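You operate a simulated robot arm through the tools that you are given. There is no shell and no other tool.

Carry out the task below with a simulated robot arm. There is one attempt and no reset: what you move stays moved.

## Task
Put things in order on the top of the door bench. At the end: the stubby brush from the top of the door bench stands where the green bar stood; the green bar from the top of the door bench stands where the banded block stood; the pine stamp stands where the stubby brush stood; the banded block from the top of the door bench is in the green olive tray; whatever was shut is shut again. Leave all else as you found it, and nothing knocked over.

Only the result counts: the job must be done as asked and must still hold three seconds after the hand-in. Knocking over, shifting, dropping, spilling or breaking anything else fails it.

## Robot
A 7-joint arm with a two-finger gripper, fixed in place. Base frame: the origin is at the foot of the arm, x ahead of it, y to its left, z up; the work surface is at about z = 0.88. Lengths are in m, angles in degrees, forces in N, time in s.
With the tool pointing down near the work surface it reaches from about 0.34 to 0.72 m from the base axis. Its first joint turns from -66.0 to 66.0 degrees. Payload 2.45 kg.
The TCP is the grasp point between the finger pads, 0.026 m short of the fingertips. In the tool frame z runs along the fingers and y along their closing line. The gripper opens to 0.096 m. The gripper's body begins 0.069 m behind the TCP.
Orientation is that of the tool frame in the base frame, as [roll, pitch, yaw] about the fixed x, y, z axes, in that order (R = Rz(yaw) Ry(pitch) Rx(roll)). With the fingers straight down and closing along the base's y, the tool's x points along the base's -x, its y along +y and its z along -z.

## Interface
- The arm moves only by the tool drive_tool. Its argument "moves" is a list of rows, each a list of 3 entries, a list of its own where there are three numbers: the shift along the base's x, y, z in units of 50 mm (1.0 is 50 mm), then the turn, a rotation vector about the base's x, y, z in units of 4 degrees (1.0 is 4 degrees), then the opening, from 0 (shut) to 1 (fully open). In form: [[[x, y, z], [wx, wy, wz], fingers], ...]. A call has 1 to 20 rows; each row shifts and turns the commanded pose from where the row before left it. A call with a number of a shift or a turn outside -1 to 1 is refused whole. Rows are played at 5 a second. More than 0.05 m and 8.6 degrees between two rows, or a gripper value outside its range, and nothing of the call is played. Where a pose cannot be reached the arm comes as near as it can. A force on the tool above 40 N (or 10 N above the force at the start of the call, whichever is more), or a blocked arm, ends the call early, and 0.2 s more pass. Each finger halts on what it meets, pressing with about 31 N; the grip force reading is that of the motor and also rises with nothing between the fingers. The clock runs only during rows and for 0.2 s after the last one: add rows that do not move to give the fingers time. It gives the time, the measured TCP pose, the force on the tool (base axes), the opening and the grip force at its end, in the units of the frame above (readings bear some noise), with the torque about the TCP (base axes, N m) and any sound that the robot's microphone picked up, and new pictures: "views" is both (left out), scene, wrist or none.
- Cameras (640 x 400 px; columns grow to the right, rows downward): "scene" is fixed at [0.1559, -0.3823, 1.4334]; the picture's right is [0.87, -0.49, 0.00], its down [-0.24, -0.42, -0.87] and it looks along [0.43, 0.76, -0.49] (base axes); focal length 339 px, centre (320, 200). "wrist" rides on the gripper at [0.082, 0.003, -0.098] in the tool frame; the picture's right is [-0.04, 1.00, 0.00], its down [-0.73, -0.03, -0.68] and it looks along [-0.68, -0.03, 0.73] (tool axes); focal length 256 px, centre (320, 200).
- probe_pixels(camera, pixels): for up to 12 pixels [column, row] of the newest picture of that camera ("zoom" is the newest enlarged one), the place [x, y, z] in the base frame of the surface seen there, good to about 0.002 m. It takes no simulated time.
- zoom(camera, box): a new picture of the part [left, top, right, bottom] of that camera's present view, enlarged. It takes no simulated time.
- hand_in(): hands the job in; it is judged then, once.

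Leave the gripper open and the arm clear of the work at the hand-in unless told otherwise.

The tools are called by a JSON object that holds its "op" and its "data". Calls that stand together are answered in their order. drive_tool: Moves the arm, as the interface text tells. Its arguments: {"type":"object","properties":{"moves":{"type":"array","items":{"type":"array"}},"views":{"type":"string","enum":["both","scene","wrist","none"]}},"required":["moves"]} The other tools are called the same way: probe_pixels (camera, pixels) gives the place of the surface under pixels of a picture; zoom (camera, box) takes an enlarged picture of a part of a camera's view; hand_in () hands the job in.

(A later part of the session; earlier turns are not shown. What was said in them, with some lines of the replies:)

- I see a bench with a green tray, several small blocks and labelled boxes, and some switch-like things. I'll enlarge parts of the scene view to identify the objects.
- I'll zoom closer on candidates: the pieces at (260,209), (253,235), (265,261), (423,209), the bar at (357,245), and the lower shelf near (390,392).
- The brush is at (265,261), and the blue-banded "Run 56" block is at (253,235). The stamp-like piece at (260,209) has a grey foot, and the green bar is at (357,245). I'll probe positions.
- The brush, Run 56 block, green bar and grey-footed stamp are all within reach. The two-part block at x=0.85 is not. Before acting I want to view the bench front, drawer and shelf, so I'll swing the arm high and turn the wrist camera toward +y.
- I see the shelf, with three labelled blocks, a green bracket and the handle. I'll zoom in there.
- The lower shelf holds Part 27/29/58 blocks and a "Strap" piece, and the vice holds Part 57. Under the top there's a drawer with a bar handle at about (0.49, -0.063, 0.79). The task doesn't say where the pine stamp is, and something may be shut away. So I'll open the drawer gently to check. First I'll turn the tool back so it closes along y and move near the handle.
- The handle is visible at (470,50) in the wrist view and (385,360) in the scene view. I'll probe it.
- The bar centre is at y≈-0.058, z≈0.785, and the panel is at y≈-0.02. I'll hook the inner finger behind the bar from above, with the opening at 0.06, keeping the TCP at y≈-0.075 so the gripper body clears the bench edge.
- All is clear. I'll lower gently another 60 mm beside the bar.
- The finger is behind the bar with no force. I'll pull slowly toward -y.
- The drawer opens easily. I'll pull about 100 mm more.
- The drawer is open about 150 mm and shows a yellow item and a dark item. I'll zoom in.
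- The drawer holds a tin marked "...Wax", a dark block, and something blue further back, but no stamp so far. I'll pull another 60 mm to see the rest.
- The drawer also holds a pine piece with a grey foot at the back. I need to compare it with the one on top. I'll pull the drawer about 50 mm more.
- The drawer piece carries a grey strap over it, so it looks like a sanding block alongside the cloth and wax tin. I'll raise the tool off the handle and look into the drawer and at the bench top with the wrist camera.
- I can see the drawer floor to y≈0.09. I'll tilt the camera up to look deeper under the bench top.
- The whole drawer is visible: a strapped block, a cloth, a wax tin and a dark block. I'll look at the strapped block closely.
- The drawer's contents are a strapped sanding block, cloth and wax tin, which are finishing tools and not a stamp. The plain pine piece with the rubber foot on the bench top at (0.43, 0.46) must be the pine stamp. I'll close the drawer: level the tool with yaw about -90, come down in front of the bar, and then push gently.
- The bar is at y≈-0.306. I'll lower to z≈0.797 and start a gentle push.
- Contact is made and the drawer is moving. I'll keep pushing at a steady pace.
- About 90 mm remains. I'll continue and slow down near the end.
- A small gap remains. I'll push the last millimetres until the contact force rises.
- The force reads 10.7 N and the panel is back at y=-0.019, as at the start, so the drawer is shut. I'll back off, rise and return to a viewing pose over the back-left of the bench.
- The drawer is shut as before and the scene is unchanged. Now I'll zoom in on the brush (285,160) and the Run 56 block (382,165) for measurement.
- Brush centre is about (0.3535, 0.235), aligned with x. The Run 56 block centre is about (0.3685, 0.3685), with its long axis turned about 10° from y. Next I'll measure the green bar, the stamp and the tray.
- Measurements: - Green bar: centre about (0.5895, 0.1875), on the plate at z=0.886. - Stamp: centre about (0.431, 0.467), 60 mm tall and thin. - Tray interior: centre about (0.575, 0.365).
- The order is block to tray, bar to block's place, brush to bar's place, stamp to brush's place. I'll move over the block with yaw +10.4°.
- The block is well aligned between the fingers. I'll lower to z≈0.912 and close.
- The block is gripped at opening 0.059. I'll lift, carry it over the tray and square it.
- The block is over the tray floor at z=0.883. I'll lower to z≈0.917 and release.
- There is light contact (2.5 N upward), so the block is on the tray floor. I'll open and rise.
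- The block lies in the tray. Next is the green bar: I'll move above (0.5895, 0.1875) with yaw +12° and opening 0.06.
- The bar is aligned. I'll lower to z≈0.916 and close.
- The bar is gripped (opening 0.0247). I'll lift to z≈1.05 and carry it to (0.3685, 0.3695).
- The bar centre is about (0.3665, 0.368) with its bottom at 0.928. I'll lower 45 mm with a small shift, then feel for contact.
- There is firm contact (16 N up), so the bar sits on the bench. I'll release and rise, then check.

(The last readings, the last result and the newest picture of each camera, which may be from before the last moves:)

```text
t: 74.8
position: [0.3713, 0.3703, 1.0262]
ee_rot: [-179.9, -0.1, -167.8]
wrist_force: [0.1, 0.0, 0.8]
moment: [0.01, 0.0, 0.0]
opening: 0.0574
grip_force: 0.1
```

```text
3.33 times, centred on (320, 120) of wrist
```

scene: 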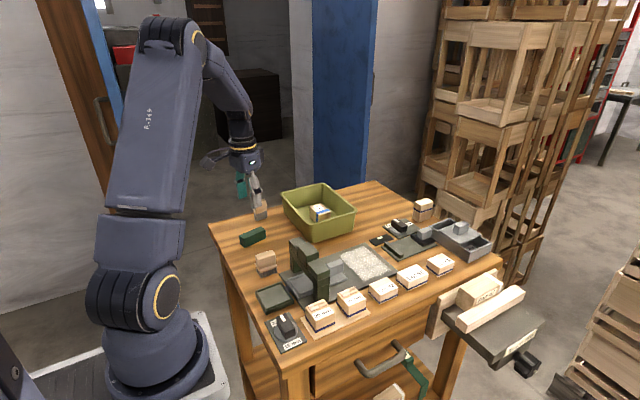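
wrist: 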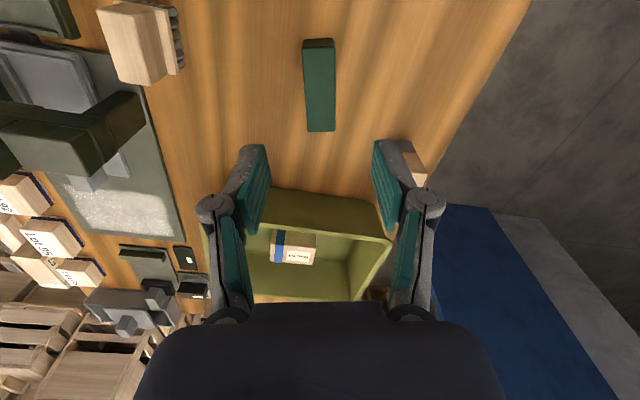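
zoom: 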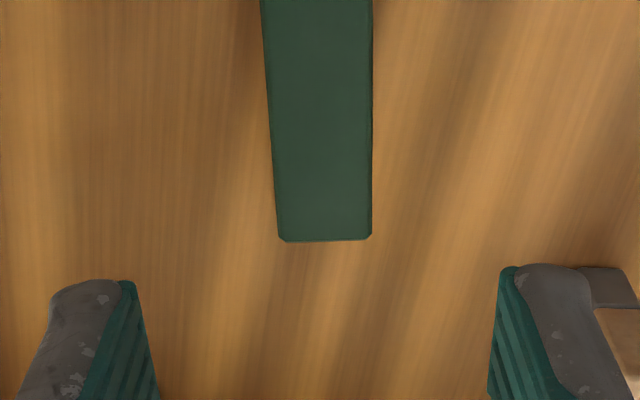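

{"op": "probe_pixels", "data": {"camera": "wrist", "pixels": [[306, 52], [333, 52], [309, 128], [332, 128], [320, 90]]}}

```text
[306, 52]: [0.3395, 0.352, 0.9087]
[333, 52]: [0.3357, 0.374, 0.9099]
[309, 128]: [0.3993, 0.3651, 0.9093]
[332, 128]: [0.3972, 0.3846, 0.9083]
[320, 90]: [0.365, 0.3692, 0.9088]
```

The bar's centre is now about (0.3675, 0.369), where the block stood. Next is the brush. First I'll check how close the green gantry is to it.

{"op": "probe_pixels", "data": {"camera": "wrist", "pixels": [[130, 100], [140, 115], [120, 130], [100, 95], [110, 160], [60, 110], [95, 45], [70, 30], [150, 210], [135, 35], [165, 75], [175, 40]]}}

```text
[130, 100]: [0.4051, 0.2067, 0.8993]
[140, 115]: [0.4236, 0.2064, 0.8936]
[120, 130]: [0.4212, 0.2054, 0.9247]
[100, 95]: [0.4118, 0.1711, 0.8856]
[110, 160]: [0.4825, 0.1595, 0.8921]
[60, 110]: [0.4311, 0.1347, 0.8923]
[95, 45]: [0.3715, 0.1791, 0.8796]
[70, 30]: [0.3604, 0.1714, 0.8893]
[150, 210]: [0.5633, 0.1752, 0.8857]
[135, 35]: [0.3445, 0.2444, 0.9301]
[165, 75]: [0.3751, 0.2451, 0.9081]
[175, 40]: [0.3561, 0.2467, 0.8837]
```

The gantry stays at x≥0.40, y≤0.207, so it's clear. I'll move over the brush.

{"op": "drive_tool", "data": {"moves": [[[-0.089, -0.67, 0], [0, 0, -0.75], 0.55], [[-0.089, -0.67, 0], [0, 0, -0.75], 0.55], [[-0.089, -0.67, 0], [0, 0, -0.75], 0.55], [[-0.089, -0.67, 0], [0, 0, -0.8], 0.55], [[0, -0.04, -0.4], [0, 0, 0], 0.55], [[0, 0, -0.4], [0, 0, 0], 0.55], [[0, 0, -0.2], [0, 0, 0], 0.55], [[0, 0, 0], [0, 0, 0], 0.55]]}}

```text
t: 76.6
position: [0.3515, 0.2341, 0.9748]
ee_rot: [180.0, 0.0, 179.9]
wrist_force: [-0.6, -0.1, 0.3]
moment: [0.0, 0.01, -0.02]
opening: 0.053
grip_force: 0.0
```

scene: 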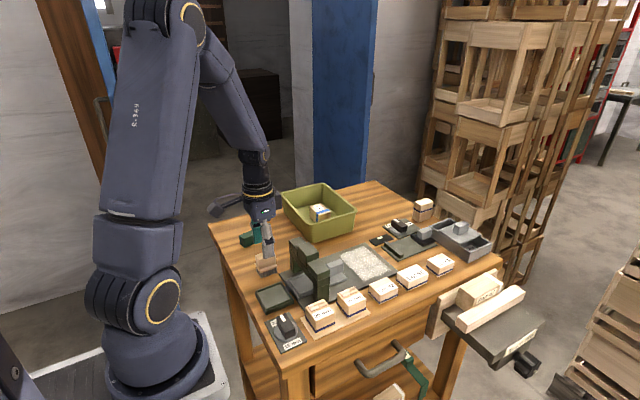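
wrist: 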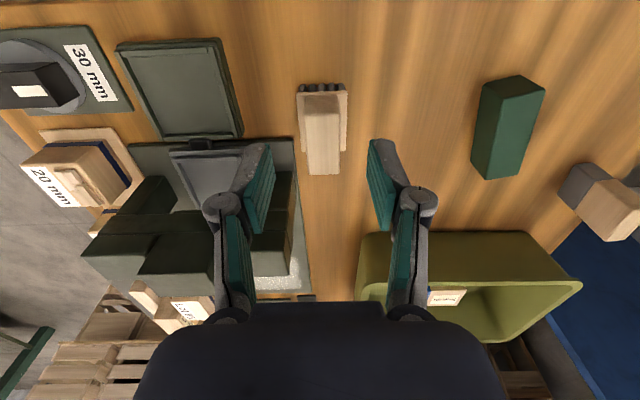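

{"op": "probe_pixels", "data": {"camera": "wrist", "pixels": [[307, 125], [336, 125], [311, 170], [336, 170], [322, 145], [300, 90], [345, 90], [343, 130]]}}

```text
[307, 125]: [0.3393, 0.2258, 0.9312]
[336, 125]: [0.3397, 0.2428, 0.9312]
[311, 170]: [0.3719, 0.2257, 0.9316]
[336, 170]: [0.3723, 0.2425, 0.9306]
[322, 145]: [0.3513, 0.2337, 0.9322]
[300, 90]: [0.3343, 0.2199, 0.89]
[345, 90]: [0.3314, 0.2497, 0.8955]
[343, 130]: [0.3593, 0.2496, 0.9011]
```

{"op": "drive_tool", "data": {"moves": [[[0.03, 0.01, -0.3], [0, 0, 0], 0.55], [[0, 0, -0.3], [0, 0, 0], 0.55], [[0, 0, -0.22], [0, 0, 0], 0.55], [[0, 0, 0], [0, 0, 0], 0.55], [[0, 0, 0], [0, 0, 0], 0.4], [[0, 0, 0], [0, 0, 0], 0.25], [[0, 0, 0], [0, 0, 0], 0.1], [[0, 0, 0], [0, 0, 0], 0.08], [[0, 0, 0], [0, 0, 0], 0.08]]}}

```text
t: 78.6
position: [0.3535, 0.2344, 0.9309]
ee_rot: [179.9, 0.0, 179.9]
wrist_force: [0.2, 0.7, 0.6]
moment: [-0.03, -0.02, 0.02]
opening: 0.0208
grip_force: 30.9
```

scene: 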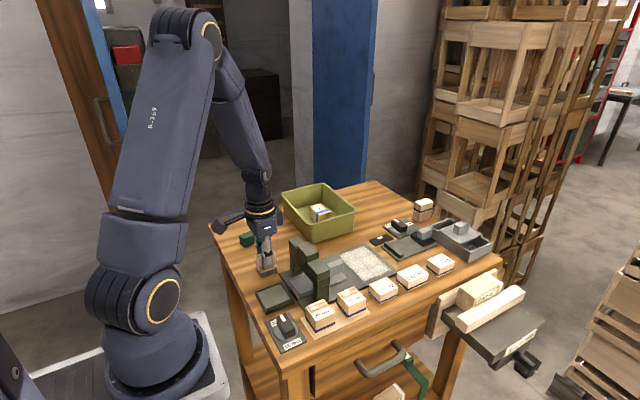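
wrist: 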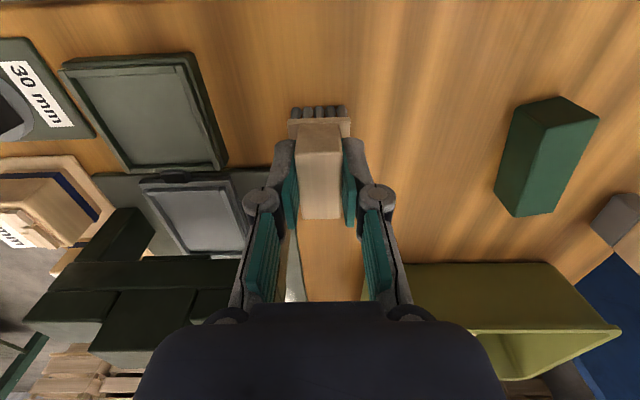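

The brush is gripped (opening 0.021). I'll lift high and carry it over to (0.5895, 0.1875).

{"op": "drive_tool", "data": {"moves": [[[0, 0, 0.2], [0, 0, 0], 0.08], [[0, 0, 0.6], [0, 0, 0], 0.08], [[0, 0, 0.8], [0, 0, 0], 0.08], [[0, 0, 0.8], [0, 0, 0], 0.08], [[0, 0, 0.6], [0, 0, 0], 0.08], [[0.787, -0.157, 0], [0, 0, 0], 0.08], [[0.787, -0.157, 0], [0, 0, 0], 0.08], [[0.787, -0.157, 0], [0, 0, 0], 0.08], [[0.787, -0.157, 0], [0, 0, 0], 0.08], [[0.787, -0.157, 0], [0, 0, 0], 0.08], [[0.787, -0.157, 0], [0, 0, 0], 0.08], [[0, 0, -0.6], [0, 0, 0], 0.08], [[0, 0, -0.6], [0, 0, 0], 0.08], [[0, 0, -0.6], [0, 0, 0], 0.08], [[0, 0, 0], [0, 0, 0], 0.08]]}}

```text
t: 81.8
position: [0.5885, 0.1891, 0.9897]
ee_rot: [-180.0, 0.0, 179.9]
wrist_force: [-0.1, 0.3, -0.5]
moment: [-0.01, -0.01, 0.0]
opening: 0.0209
grip_force: 30.9
```

scene: 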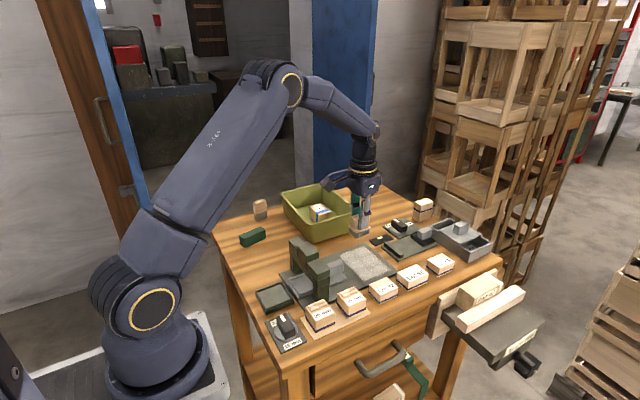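
wrist: 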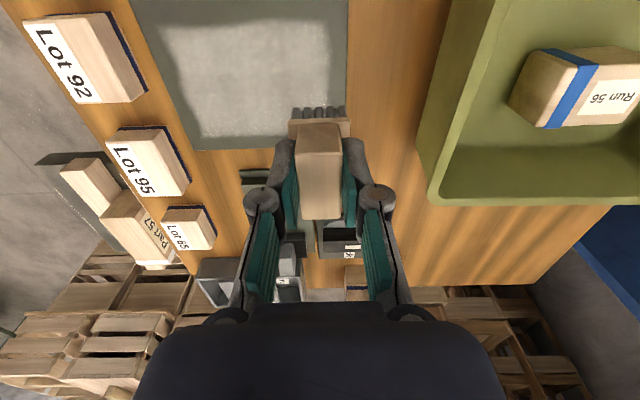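

{"op": "probe_pixels", "data": {"camera": "wrist", "pixels": [[342, 40], [352, 40], [345, 95], [200, 145], [200, 155], [270, 138], [270, 148], [305, 140], [338, 140], [306, 205], [336, 205]]}}

```text
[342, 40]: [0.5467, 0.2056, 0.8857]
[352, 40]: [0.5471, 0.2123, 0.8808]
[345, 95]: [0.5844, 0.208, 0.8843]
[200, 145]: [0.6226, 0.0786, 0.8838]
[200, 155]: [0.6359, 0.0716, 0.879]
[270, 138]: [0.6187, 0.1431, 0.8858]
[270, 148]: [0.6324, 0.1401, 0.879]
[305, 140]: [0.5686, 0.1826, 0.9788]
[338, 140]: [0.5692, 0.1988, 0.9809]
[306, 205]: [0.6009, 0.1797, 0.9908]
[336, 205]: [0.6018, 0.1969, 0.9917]
```

The plate spans to y≈0.208 and x≈0.627, so the brush will stand fully on it. I'll lower to just above contact.

{"op": "drive_tool", "data": {"moves": [[[0.02, -0.03, -0.3], [0, 0, 0], 0.08], [[0, 0, -0.3], [0, 0, 0], 0.08], [[0, 0, -0.25], [0, 0, 0], 0.08], [[0, 0, -0.12], [0, 0, 0], 0.08], [[0, 0, -0.04], [0, 0, 0], 0.08], [[0, 0, 0], [0, 0, 0], 0.08]]}}

{"op": "zoom", "data": {"camera": "scene", "box": [320, 210, 400, 260]}}

```text
t: 83.2
position: [0.5927, 0.1868, 0.9402]
ee_rot: [180.0, 0.1, 179.9]
wrist_force: [0.1, 0.0, -1.1]
moment: [-0.03, 0.0, -0.01]
opening: 0.021
grip_force: 31.2
```

scene: 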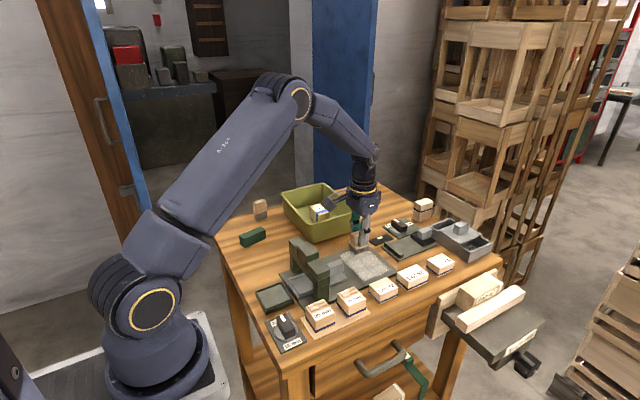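
wrist: 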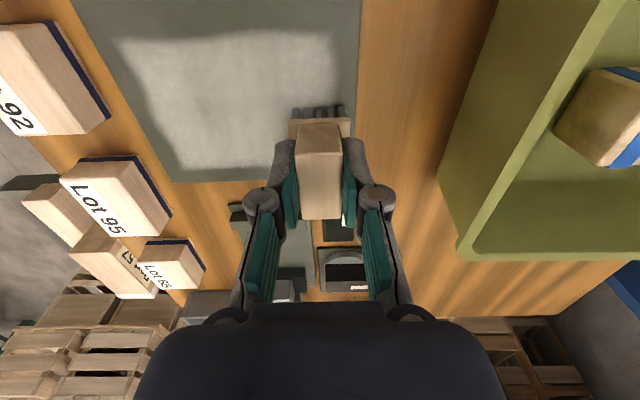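

```text
8.00 times, centred on (360, 235) of scene
```

zoom: 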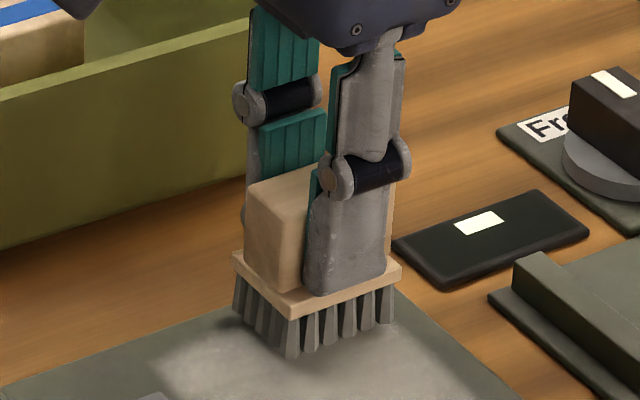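

{"op": "probe_pixels", "data": {"camera": "wrist", "pixels": [[300, 122], [345, 122], [320, 160], [305, 215], [336, 215], [310, 150], [330, 150], [320, 135]]}}

{"op": "probe_pixels", "data": {"camera": "zoom", "pixels": [[240, 270], [292, 312], [395, 275], [295, 345], [340, 345], [345, 350], [237, 310], [388, 320]]}}

```text
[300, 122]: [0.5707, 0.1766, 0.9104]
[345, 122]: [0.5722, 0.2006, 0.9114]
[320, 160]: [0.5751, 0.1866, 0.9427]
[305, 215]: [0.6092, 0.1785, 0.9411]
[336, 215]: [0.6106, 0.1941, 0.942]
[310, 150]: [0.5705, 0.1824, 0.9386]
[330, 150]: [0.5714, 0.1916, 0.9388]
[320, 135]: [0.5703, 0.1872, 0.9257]
```

```text
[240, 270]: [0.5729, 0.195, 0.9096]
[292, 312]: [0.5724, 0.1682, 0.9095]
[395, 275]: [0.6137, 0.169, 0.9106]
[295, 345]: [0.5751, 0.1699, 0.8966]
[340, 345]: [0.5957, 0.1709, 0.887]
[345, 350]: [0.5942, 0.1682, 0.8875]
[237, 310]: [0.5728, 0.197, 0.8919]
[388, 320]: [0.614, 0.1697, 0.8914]
```

The brush centre is about (0.5925, 0.187). I'll shift back 3 mm and lower about 4 mm, then feel for contact.

{"op": "drive_tool", "data": {"moves": [[[-0.06, 0, -0.03], [0, 0, 0], 0.08], [[0, 0, -0.03], [0, 0, 0], 0.08], [[0, 0, -0.02], [0, 0, 0], 0.08], [[0, 0, 0], [0, 0, 0], 0.08]], "views": "none"}}

```text
t: 84.2
position: [0.5883, 0.1879, 0.9367]
ee_rot: [-180.0, 0.0, 179.9]
wrist_force: [-0.2, -0.4, 2.2]
moment: [0.01, 0.01, 0.0]
opening: 0.0208
grip_force: 30.9
```

{"op": "drive_tool", "data": {"moves": [[[0, 0, -0.015], [0, 0, 0], 0.08], [[0, 0, 0], [0, 0, 0], 0.08]], "views": "wrist"}}

{"op": "probe_pixels", "data": {"camera": "wrist", "pixels": [[320, 160], [320, 190], [320, 135], [310, 150]]}}

```text
t: 84.8
position: [0.5871, 0.1873, 0.9353]
ee_rot: [-179.9, 0.1, 180.0]
wrist_force: [-6.7, -0.9, 21.0]
moment: [-0.07, 0.35, -0.03]
opening: 0.021
grip_force: 30.9
```

wrist: 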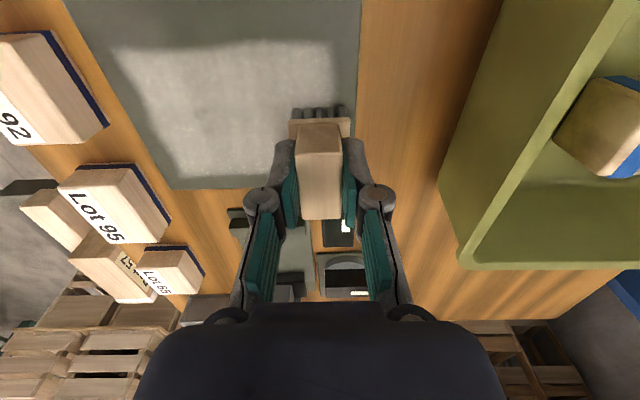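

```text
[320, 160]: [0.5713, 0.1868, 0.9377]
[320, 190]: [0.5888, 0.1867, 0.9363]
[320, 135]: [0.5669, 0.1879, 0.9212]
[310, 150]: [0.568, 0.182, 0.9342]
```

There is firm contact (21 N), so the brush stands on the plate. I'll ease off slightly, open and rise straight.

{"op": "drive_tool", "data": {"moves": [[[0, 0, 0.015], [0, 0, 0], 0.08], [[0, 0, 0], [0, 0, 0], 0.2], [[0, 0, 0], [0, 0, 0], 0.35], [[0, 0, 0], [0, 0, 0], 0.5], [[0, 0, 0], [0, 0, 0], 0.5], [[0, 0, 0.4], [0, 0, 0], 0.5], [[0, 0, 0.6], [0, 0, 0], 0.5], [[0, 0, 0.6], [0, 0, 0], 0.5], [[0, 0, 0.6], [0, 0, 0], 0.5], [[0, 0, 0.4], [0, 0, 0], 0.5]]}}

{"op": "zoom", "data": {"camera": "scene", "box": [320, 210, 400, 260]}}

{"op": "probe_pixels", "data": {"camera": "zoom", "pixels": [[240, 275], [290, 310], [395, 275], [345, 240], [340, 345], [237, 310], [310, 200]]}}

```text
t: 87.0
position: [0.5878, 0.1846, 1.066]
ee_rot: [180.0, 0.0, 179.9]
wrist_force: [-0.6, -0.1, 0.3]
moment: [-0.02, 0.02, 0.01]
opening: 0.0481
grip_force: 0.1
```

scene: 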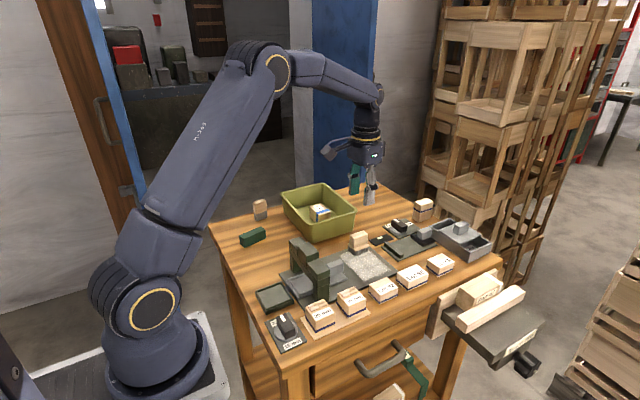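
wrist: 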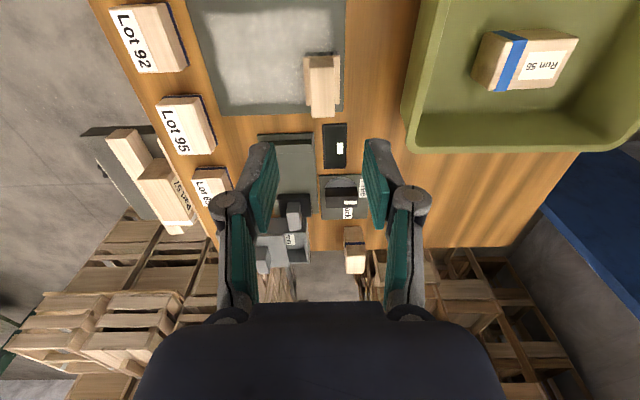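

```text
8.00 times, centred on (360, 235) of scene
```

zoom: 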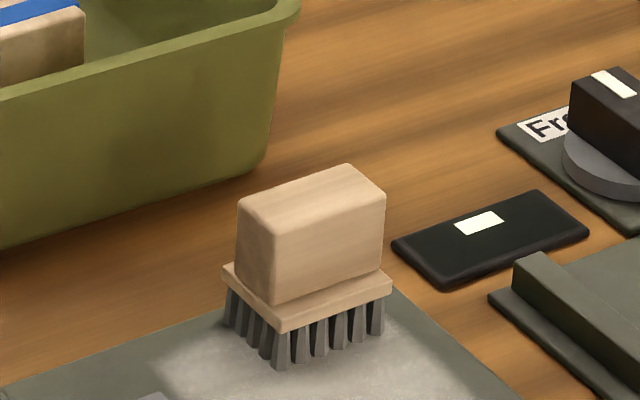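

```text
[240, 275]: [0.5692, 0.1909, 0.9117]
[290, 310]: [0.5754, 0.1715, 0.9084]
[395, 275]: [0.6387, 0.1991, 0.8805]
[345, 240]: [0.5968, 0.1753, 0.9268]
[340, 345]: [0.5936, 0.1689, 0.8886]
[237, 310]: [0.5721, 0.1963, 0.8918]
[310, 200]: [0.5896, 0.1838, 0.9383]
```

The brush stands at about (0.589, 0.186). Now the stamp: I'll move above (0.431, 0.467) with yaw +8°, staying high.

{"op": "drive_tool", "data": {"moves": [[[-0.3925, 0.705, 0], [0, 0, 0.25], 0.55], [[-0.3925, 0.705, 0], [0, 0, 0.25], 0.55], [[-0.3925, 0.705, 0], [0, 0, 0.25], 0.55], [[-0.3925, 0.705, 0], [0, 0, 0.25], 0.55], [[-0.3925, 0.705, 0], [0, 0, 0.25], 0.55], [[-0.3925, 0.705, 0], [0, 0, 0.25], 0.55], [[-0.3925, 0.705, 0], [0, 0, 0.25], 0.55], [[-0.3925, 0.705, 0], [0, 0, 0.25], 0.55], [[0, 0, 0], [0, 0, 0], 0.55]]}}

{"op": "zoom", "data": {"camera": "wrist", "box": [270, 60, 370, 150]}}

```text
t: 89.0
position: [0.4268, 0.4677, 1.0652]
ee_rot: [-180.0, -0.1, -172.2]
wrist_force: [-0.8, 0.7, 0.0]
moment: [0.01, -0.02, -0.05]
opening: 0.0529
grip_force: 0.1
```

scene: 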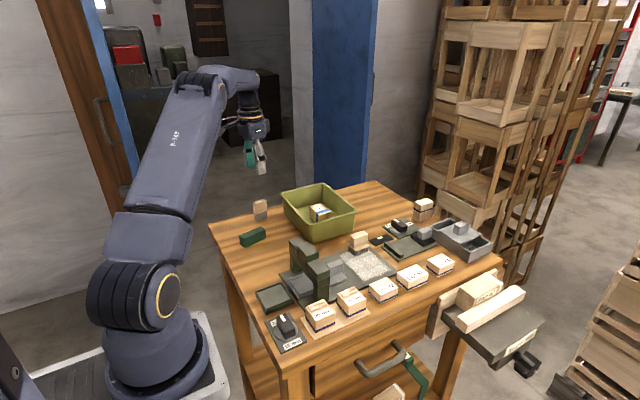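
wrist: 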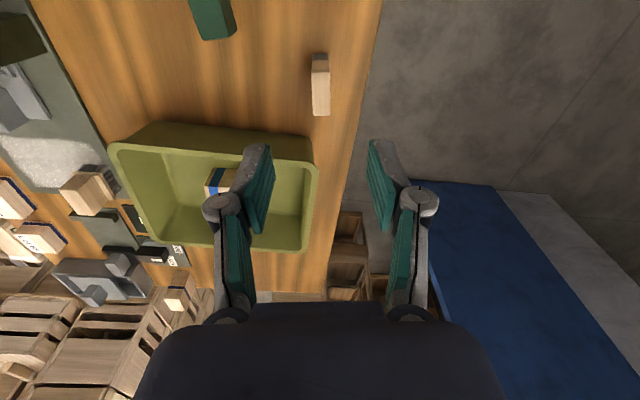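

```text
4.44 times, centred on (320, 105) of wrist
```

zoom: 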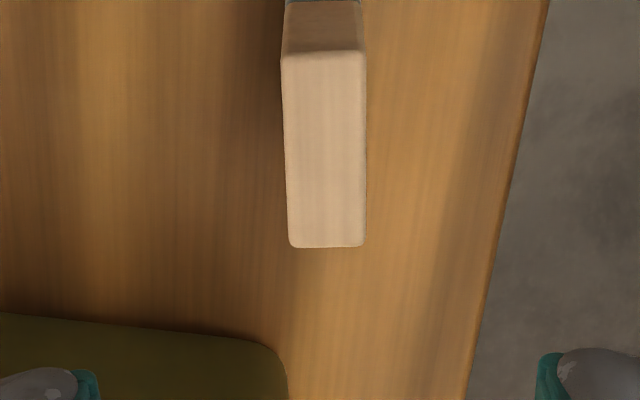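

{"op": "probe_pixels", "data": {"camera": "zoom", "pixels": [[288, 60], [356, 58], [294, 238], [358, 240], [325, 150], [325, 30]]}}

```text
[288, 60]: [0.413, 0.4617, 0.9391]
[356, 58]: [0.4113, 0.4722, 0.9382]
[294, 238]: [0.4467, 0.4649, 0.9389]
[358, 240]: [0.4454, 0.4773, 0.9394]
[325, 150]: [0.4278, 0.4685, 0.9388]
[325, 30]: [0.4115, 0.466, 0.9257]
```

The stamp centre is about (0.429, 0.469). I'll descend part-way and check alignment.

{"op": "drive_tool", "data": {"moves": [[[0.04, 0.02, -0.6], [0, 0, 0], 0.55], [[0, 0, -0.6], [0, 0, 0], 0.55], [[0, 0, -0.5], [0, 0, 0], 0.55], [[0, 0, 0], [0, 0, 0], 0.55]]}}

{"op": "probe_pixels", "data": {"camera": "wrist", "pixels": [[312, 120], [330, 120], [312, 165], [330, 165], [320, 140], [320, 100]]}}

```text
t: 90.0
position: [0.4327, 0.4683, 0.9795]
ee_rot: [180.0, 0.1, -172.1]
wrist_force: [0.2, 0.1, -0.7]
moment: [0.01, 0.0, 0.06]
opening: 0.0531
grip_force: 0.0
```

scene: 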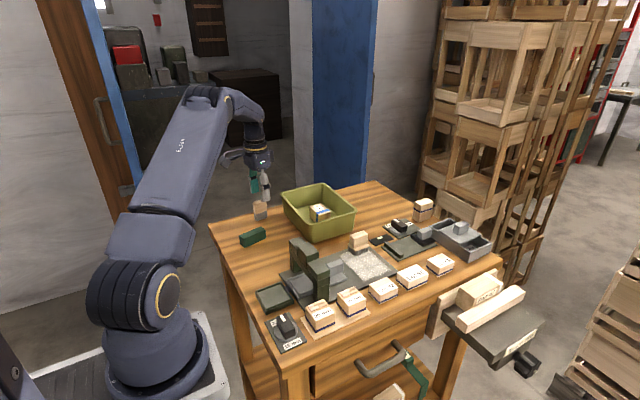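
wrist: 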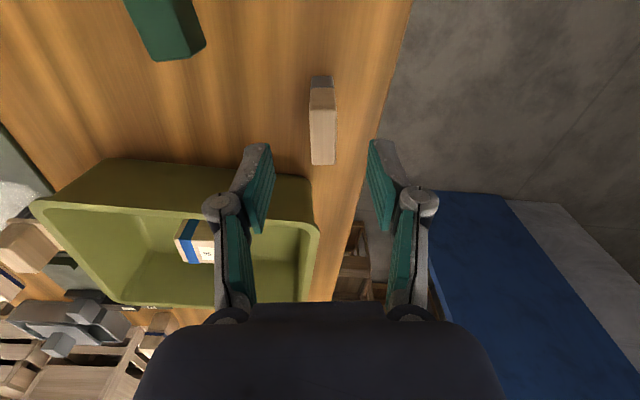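

```text
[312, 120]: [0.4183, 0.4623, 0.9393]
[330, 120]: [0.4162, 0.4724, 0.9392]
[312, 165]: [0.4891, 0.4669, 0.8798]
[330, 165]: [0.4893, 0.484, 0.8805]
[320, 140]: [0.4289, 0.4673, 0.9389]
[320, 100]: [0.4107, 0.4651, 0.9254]
```

{"op": "drive_tool", "data": {"moves": [[[-0.04, 0.01, -0.3], [0, 0, 0], 0.55], [[0, 0, -0.3], [0, 0, 0], 0.55], [[0, 0, -0.3], [0, 0, 0], 0.55], [[0, 0, -0.17], [0, 0, 0], 0.55], [[0, 0, 0], [0, 0, 0], 0.55], [[0, 0, 0], [0, 0, 0], 0.4], [[0, 0, 0], [0, 0, 0], 0.3], [[0, 0, 0], [0, 0, 0], 0.2], [[0, 0, 0], [0, 0, 0], 0.1], [[0, 0, 0], [0, 0, 0], 0.03], [[0, 0, 0], [0, 0, 0], 0.03]]}}

```text
t: 92.4
position: [0.4329, 0.4676, 0.9292]
ee_rot: [180.0, 0.0, -172.1]
wrist_force: [0.3, 0.5, -0.4]
moment: [0.0, -0.03, -0.02]
opening: 0.0154
grip_force: 31.1
```

scene: 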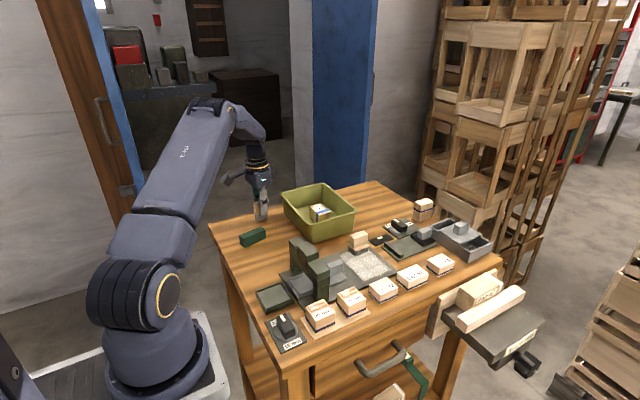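
wrist: 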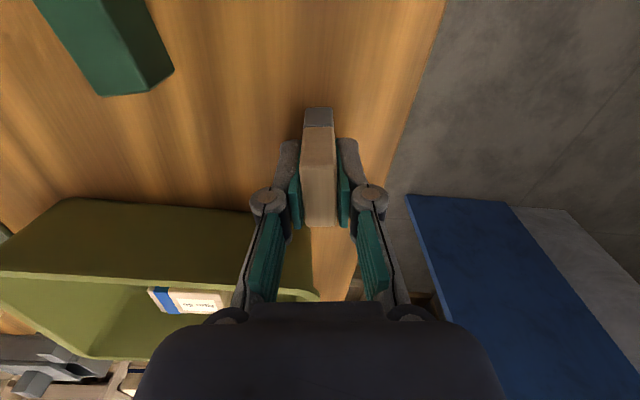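

The stamp is gripped (opening 0.0154). I'll lift and carry it to the brush's old place at (0.3535, 0.2345).

{"op": "drive_tool", "data": {"moves": [[[0, 0, 0.2], [0, 0, 0], 0.03], [[0, 0, 0.5], [0, 0, 0], 0.03], [[0, 0, 0.7], [0, 0, 0], 0.03], [[0, 0, 0.7], [0, 0, 0], 0.03], [[0, 0, 0.4], [0, 0, 0], 0.03], [[-0.258, -0.777, 0], [0, 0, -0.33], 0.03], [[-0.258, -0.777, 0], [0, 0, -0.33], 0.03], [[-0.258, -0.777, 0], [0, 0, -0.33], 0.03], [[-0.258, -0.777, 0], [0, 0, -0.33], 0.03], [[-0.258, -0.777, 0], [0, 0, -0.33], 0.03], [[-0.258, -0.777, 0], [0, 0, -0.33], 0.03], [[0, 0, -0.5], [0, 0, 0], 0.03], [[0, 0, -0.6], [0, 0, 0], 0.03], [[0, 0, -0.4], [0, 0, 0], 0.03], [[0, 0, 0], [0, 0, 0], 0.03]]}}

{"op": "probe_pixels", "data": {"camera": "wrist", "pixels": [[306, 140], [333, 140], [308, 215], [330, 215], [320, 175], [320, 118], [320, 222]]}}

{"op": "zoom", "data": {"camera": "scene", "box": [220, 215, 316, 275]}}

```text
t: 95.6
position: [0.3571, 0.2388, 0.9768]
ee_rot: [-179.9, 0.0, 180.0]
wrist_force: [-0.3, 0.7, -1.2]
moment: [0.03, -0.01, -0.02]
opening: 0.0153
grip_force: 31.1
```

scene: 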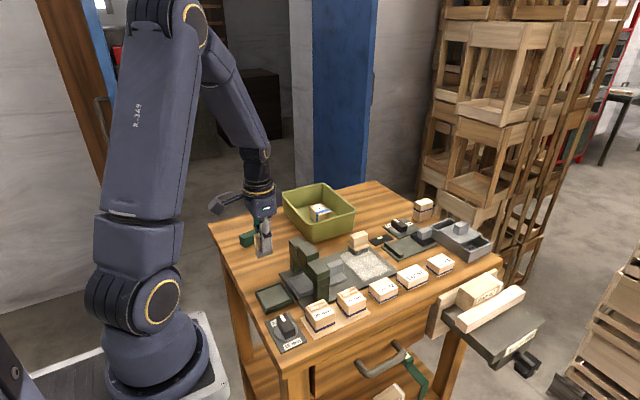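
wrist: 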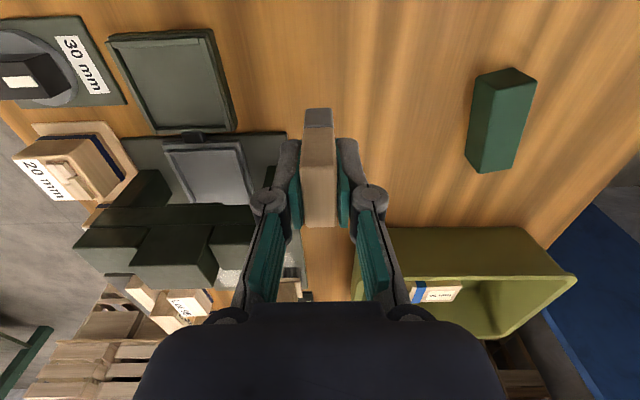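

```text
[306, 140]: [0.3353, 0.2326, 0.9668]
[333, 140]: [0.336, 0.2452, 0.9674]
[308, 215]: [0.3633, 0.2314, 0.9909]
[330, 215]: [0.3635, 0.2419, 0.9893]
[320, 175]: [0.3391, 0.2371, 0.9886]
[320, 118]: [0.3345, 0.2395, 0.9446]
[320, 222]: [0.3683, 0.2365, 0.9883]
```

```text
6.67 times, centred on (268, 245) of scene
```

zoom: 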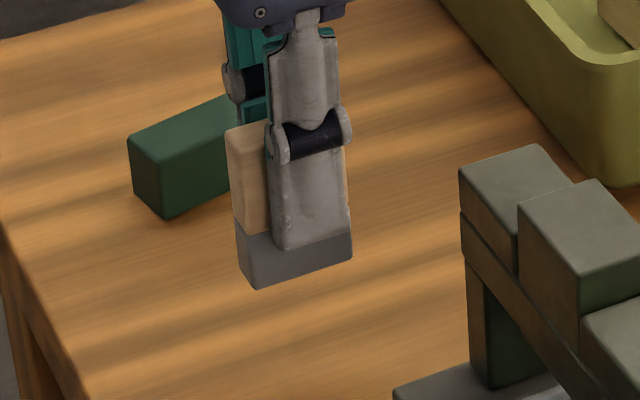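

The stamp centre is about (0.353, 0.2385), upright, with its bottom near 0.9295. I'll shift -4 mm in y and lower 44 mm, then feel for contact.

{"op": "drive_tool", "data": {"moves": [[[0.01, -0.08, -0.3], [0, 0, 0], 0.03], [[0, 0, -0.3], [0, 0, 0], 0.03], [[0, 0, -0.2], [0, 0, 0], 0.03], [[0, 0, -0.08], [0, 0, 0], 0.03], [[0, 0, 0], [0, 0, 0], 0.03], [[0, 0, 0], [0, 0, 0], 0.03]], "views": "wrist"}}

{"op": "probe_pixels", "data": {"camera": "wrist", "pixels": [[306, 140], [333, 140], [308, 215], [330, 215], [320, 175], [320, 118], [320, 222]]}}

```text
t: 97.0
position: [0.3551, 0.2325, 0.9342]
ee_rot: [-180.0, 0.0, 179.9]
wrist_force: [0.2, -0.8, -0.7]
moment: [0.01, 0.02, 0.01]
opening: 0.015
grip_force: 30.9
```

wrist: 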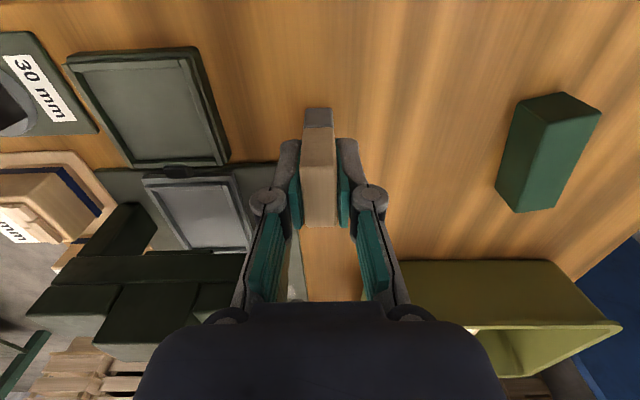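

```text
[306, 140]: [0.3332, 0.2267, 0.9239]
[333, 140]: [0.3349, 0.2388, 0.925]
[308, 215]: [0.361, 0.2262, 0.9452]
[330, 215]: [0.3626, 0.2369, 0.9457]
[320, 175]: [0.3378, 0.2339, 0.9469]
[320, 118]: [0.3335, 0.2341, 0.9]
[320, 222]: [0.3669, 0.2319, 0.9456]
```

{"op": "drive_tool", "data": {"moves": [[[0.02, 0.03, -0.04], [0, 0, 0], 0.03], [[0, 0, -0.03], [0, 0, 0], 0.03], [[0, 0, -0.02], [0, 0, 0], 0.03], [[0, 0, 0], [0, 0, 0], 0.03]], "views": "none"}}

```text
t: 98.0
position: [0.3565, 0.235, 0.929]
ee_rot: [180.0, 0.0, 179.9]
wrist_force: [-0.2, 0.1, -0.7]
moment: [-0.04, 0.03, 0.02]
opening: 0.0154
grip_force: 31.0
```

{"op": "drive_tool", "data": {"moves": [[[0, 0, -0.015], [0, 0, 0], 0.03], [[0, 0, 0], [0, 0, 0], 0.03]], "views": "none"}}

{"op": "drive_tool", "data": {"moves": [[[0, 0, -0.015], [0, 0, 0], 0.03], [[0, 0, 0], [0, 0, 0], 0.03]], "views": "wrist"}}

{"op": "probe_pixels", "data": {"camera": "wrist", "pixels": [[308, 215], [330, 215], [320, 175], [320, 118], [320, 222]]}}

```text
t: 98.6
position: [0.3565, 0.2346, 0.9298]
ee_rot: [180.0, 0.0, 179.9]
wrist_force: [-0.1, -0.3, -0.5]
moment: [0.01, 0.01, 0.0]
opening: 0.0153
grip_force: 30.9
```

```text
t: 99.2
position: [0.3559, 0.2338, 0.9282]
ee_rot: [179.9, 0.0, 180.0]
wrist_force: [0.1, 0.0, -0.4]
moment: [-0.01, -0.01, 0.01]
opening: 0.0154
grip_force: 30.3
```

wrist: 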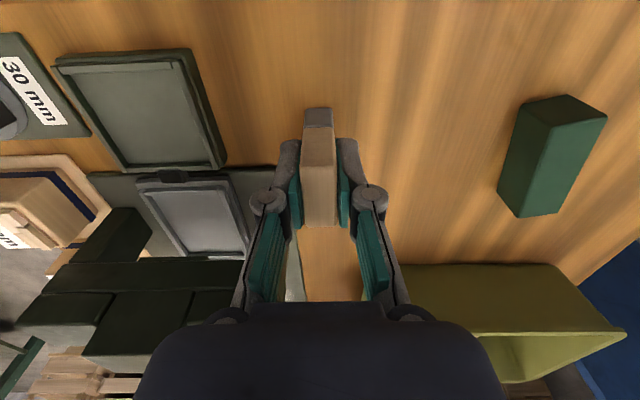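

```text
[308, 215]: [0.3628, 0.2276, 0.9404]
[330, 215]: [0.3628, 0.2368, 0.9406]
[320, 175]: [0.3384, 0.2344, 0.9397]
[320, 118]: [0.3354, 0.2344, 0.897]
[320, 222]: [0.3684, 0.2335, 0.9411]
```

{"op": "drive_tool", "data": {"moves": [[[0, 0, -0.012], [0, 0, 0], 0.03], [[0, 0, 0], [0, 0, 0], 0.03]], "views": "none"}}

```text
t: 99.8
position: [0.3552, 0.2344, 0.9276]
ee_rot: [-180.0, 0.0, 180.0]
wrist_force: [0.1, -0.1, -0.6]
moment: [0.01, 0.02, -0.01]
opening: 0.0152
grip_force: 31.4
```

{"op": "drive_tool", "data": {"moves": [[[0, 0, -0.012], [0, 0, 0], 0.03], [[0, 0, 0], [0, 0, 0], 0.03]], "views": "none"}}

```text
t: 100.4
position: [0.3552, 0.2329, 0.9261]
ee_rot: [179.9, 0.0, -180.0]
wrist_force: [-0.3, -1.8, 9.6]
moment: [-0.08, 0.04, 0.0]
opening: 0.0152
grip_force: 31.6
```

Contact (9.6 N), so the stamp's foot is on the bench. I'll open gently, then rise straight up.

{"op": "drive_tool", "data": {"moves": [[[0, 0, 0.006], [0, 0, 0], 0.1], [[0, 0, 0], [0, 0, 0], 0.2], [[0, 0, 0], [0, 0, 0], 0.3], [[0, 0, 0], [0, 0, 0], 0.4], [[0, 0, 0], [0, 0, 0], 0.45], [[0, 0, 0.3], [0, 0, 0], 0.45], [[0, 0, 0.5], [0, 0, 0], 0.45], [[0, 0, 0.6], [0, 0, 0], 0.45], [[0, 0, 0.6], [0, 0, 0], 0.6], [[0, 0, 0.6], [0, 0, 0], 0.8], [[0, 0, 0.6], [0, 0, 0], 1]]}}

{"op": "zoom", "data": {"camera": "scene", "box": [220, 190, 380, 290]}}

{"op": "probe_pixels", "data": {"camera": "scene", "pixels": [[266, 254], [267, 265], [252, 236], [358, 238]]}}

```text
t: 102.8
position: [0.3559, 0.233, 1.0848]
ee_rot: [-179.9, -0.1, 180.0]
wrist_force: [0.8, -0.2, 0.1]
moment: [0.04, 0.02, -0.01]
opening: 0.0959
grip_force: 0.0
```

scene: 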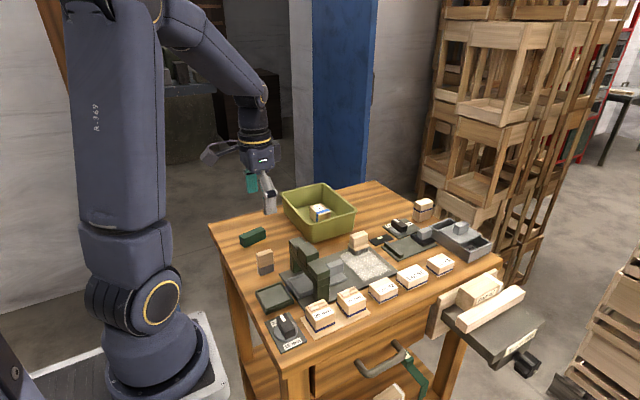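
wrist: 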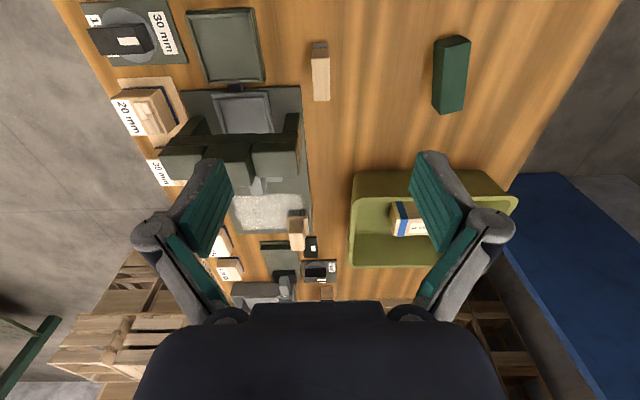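

```text
4.00 times, centred on (300, 240) of scene
```

zoom: 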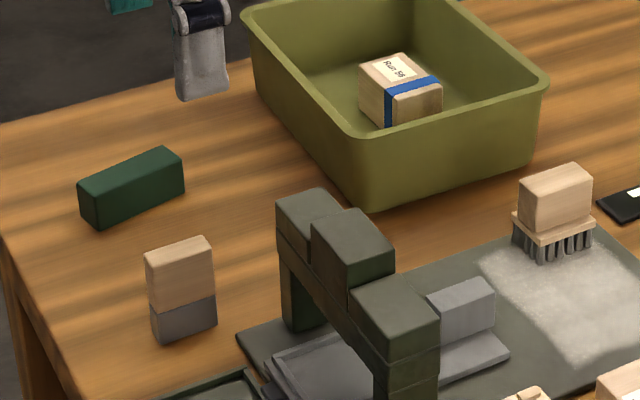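

```text
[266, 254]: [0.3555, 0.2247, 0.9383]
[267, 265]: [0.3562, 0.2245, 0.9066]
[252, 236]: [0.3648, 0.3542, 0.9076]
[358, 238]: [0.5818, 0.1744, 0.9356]
```

All four are in place and upright. I'll verify the stamp position and that the drawer is fully shut.

{"op": "zoom", "data": {"camera": "wrist", "box": [280, 20, 360, 120]}}

{"op": "probe_pixels", "data": {"camera": "wrist", "pixels": [[313, 60], [327, 60], [316, 98], [328, 98], [320, 80], [320, 50]]}}

{"op": "probe_pixels", "data": {"camera": "scene", "pixels": [[330, 380], [345, 375], [395, 364], [365, 376], [405, 356], [420, 330], [320, 375]]}}

{"op": "zoom", "data": {"camera": "scene", "box": [280, 280, 472, 400]}}

```text
4.00 times, centred on (320, 70) of wrist
```

zoom: 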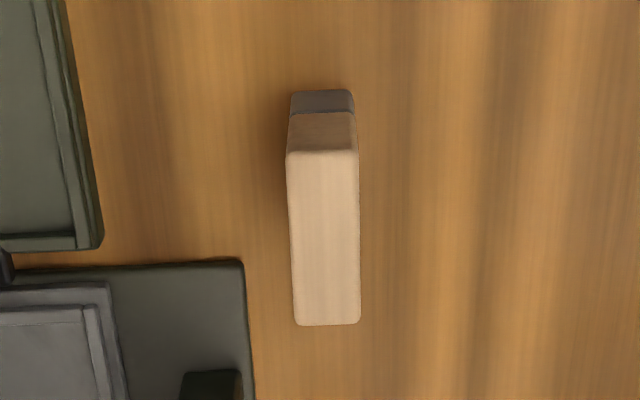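

```text
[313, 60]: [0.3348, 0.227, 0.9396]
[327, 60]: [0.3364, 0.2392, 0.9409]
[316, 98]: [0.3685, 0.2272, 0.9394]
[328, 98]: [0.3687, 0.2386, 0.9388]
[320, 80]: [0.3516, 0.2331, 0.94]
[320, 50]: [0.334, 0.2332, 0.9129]
```

```text
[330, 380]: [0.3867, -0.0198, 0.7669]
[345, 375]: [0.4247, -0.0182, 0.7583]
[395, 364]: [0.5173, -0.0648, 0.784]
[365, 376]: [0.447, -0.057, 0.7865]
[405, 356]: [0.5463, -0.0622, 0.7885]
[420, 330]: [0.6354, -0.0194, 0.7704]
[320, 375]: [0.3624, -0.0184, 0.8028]
```

```text
3.33 times, centred on (376, 340) of scene
```

zoom: 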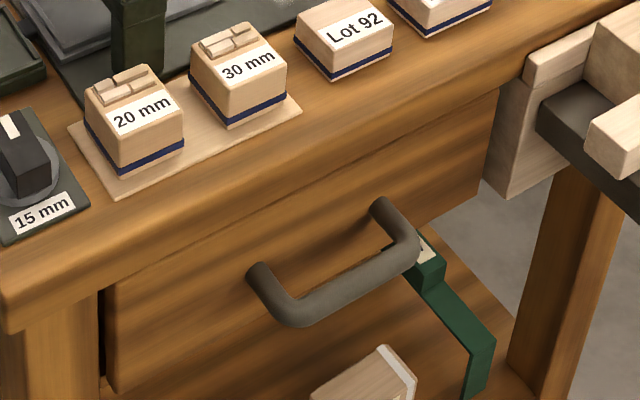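

The drawer matches its starting reading (panel at y≈-0.019) and the stamp is at about (0.352, 0.233). I'll retreat the arm up and back, gripper open.

{"op": "drive_tool", "data": {"moves": [[[0, 0, 0.6], [0, 0, 0], 1], [[-0.4, 0, 0.6], [0, 0, 0], 1], [[-0.4, 0, 0.6], [0, 0, 0], 1], [[-0.4, 0, 0.5], [0, 0, 0], 1], [[-0.4, 0, 0], [0, 0, 0], 1], [[0, 0, 0], [0, 0, 0], 1], [[0, 0, 0], [0, 0, 0], 1]]}}

```text
t: 104.4
position: [0.2763, 0.2354, 1.2024]
ee_rot: [-180.0, 0.0, -179.9]
wrist_force: [0.4, 0.0, 0.1]
moment: [0.0, 0.01, 0.03]
opening: 0.0962
grip_force: 0.0
```

scene: 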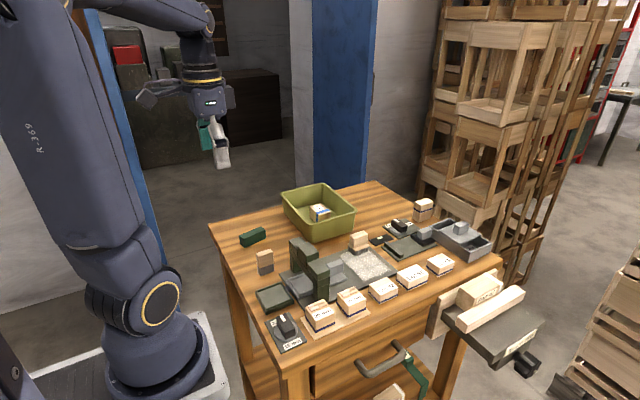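
wrist: 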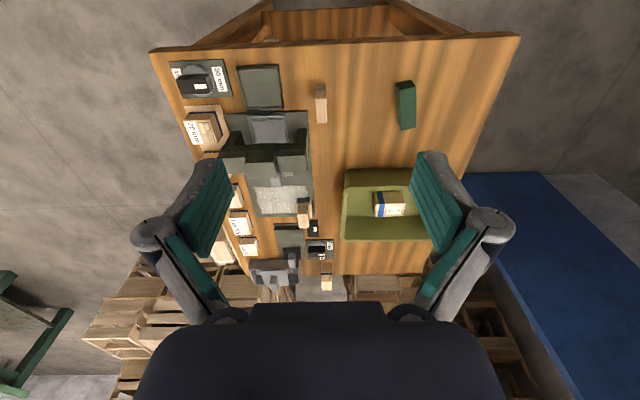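

Everything is in place: brush at (358,242), green bar at (252,237), stamp at (265,262), banded block in the tray. The drawer is shut, the arm is clear and the gripper is open. I'm handing in.

{"op": "hand_in", "data": {}}

```text
The job is handed in.
```

I finished the rearrangement and handed it in; I don't have the judging result.

| Item | Where it is now |
|---|---|
| Stubby brush | where the green bar stood, upright on the grey plate |
| Green bar | where the banded block stood |
| Pine stamp | where the stubby brush stood, upright |
| Banded block ("Run 56") | in the green olive tray |

By the camera readings, the brush, bar and stamp are each within about 2 mm of the spot they replaced. Nothing was knocked over, and nothing else on the bench top looked moved. The gripper is open and the arm is clear.

- **Which piece is the stamp:** the task didn't say where the pine stamp was. I took it to be the plain pine piece with the grey foot at the back of the bench top. A similar piece in the drawer has a strap over it and looks like a sanding block, so I left it there.
- **Drawer:** I opened it about 25 cm to check for the stamp, touched nothing inside and pushed it shut again. The front panel reads the same as at the start, within the measuring error. I didn't reopen it to check whether the contents slid.
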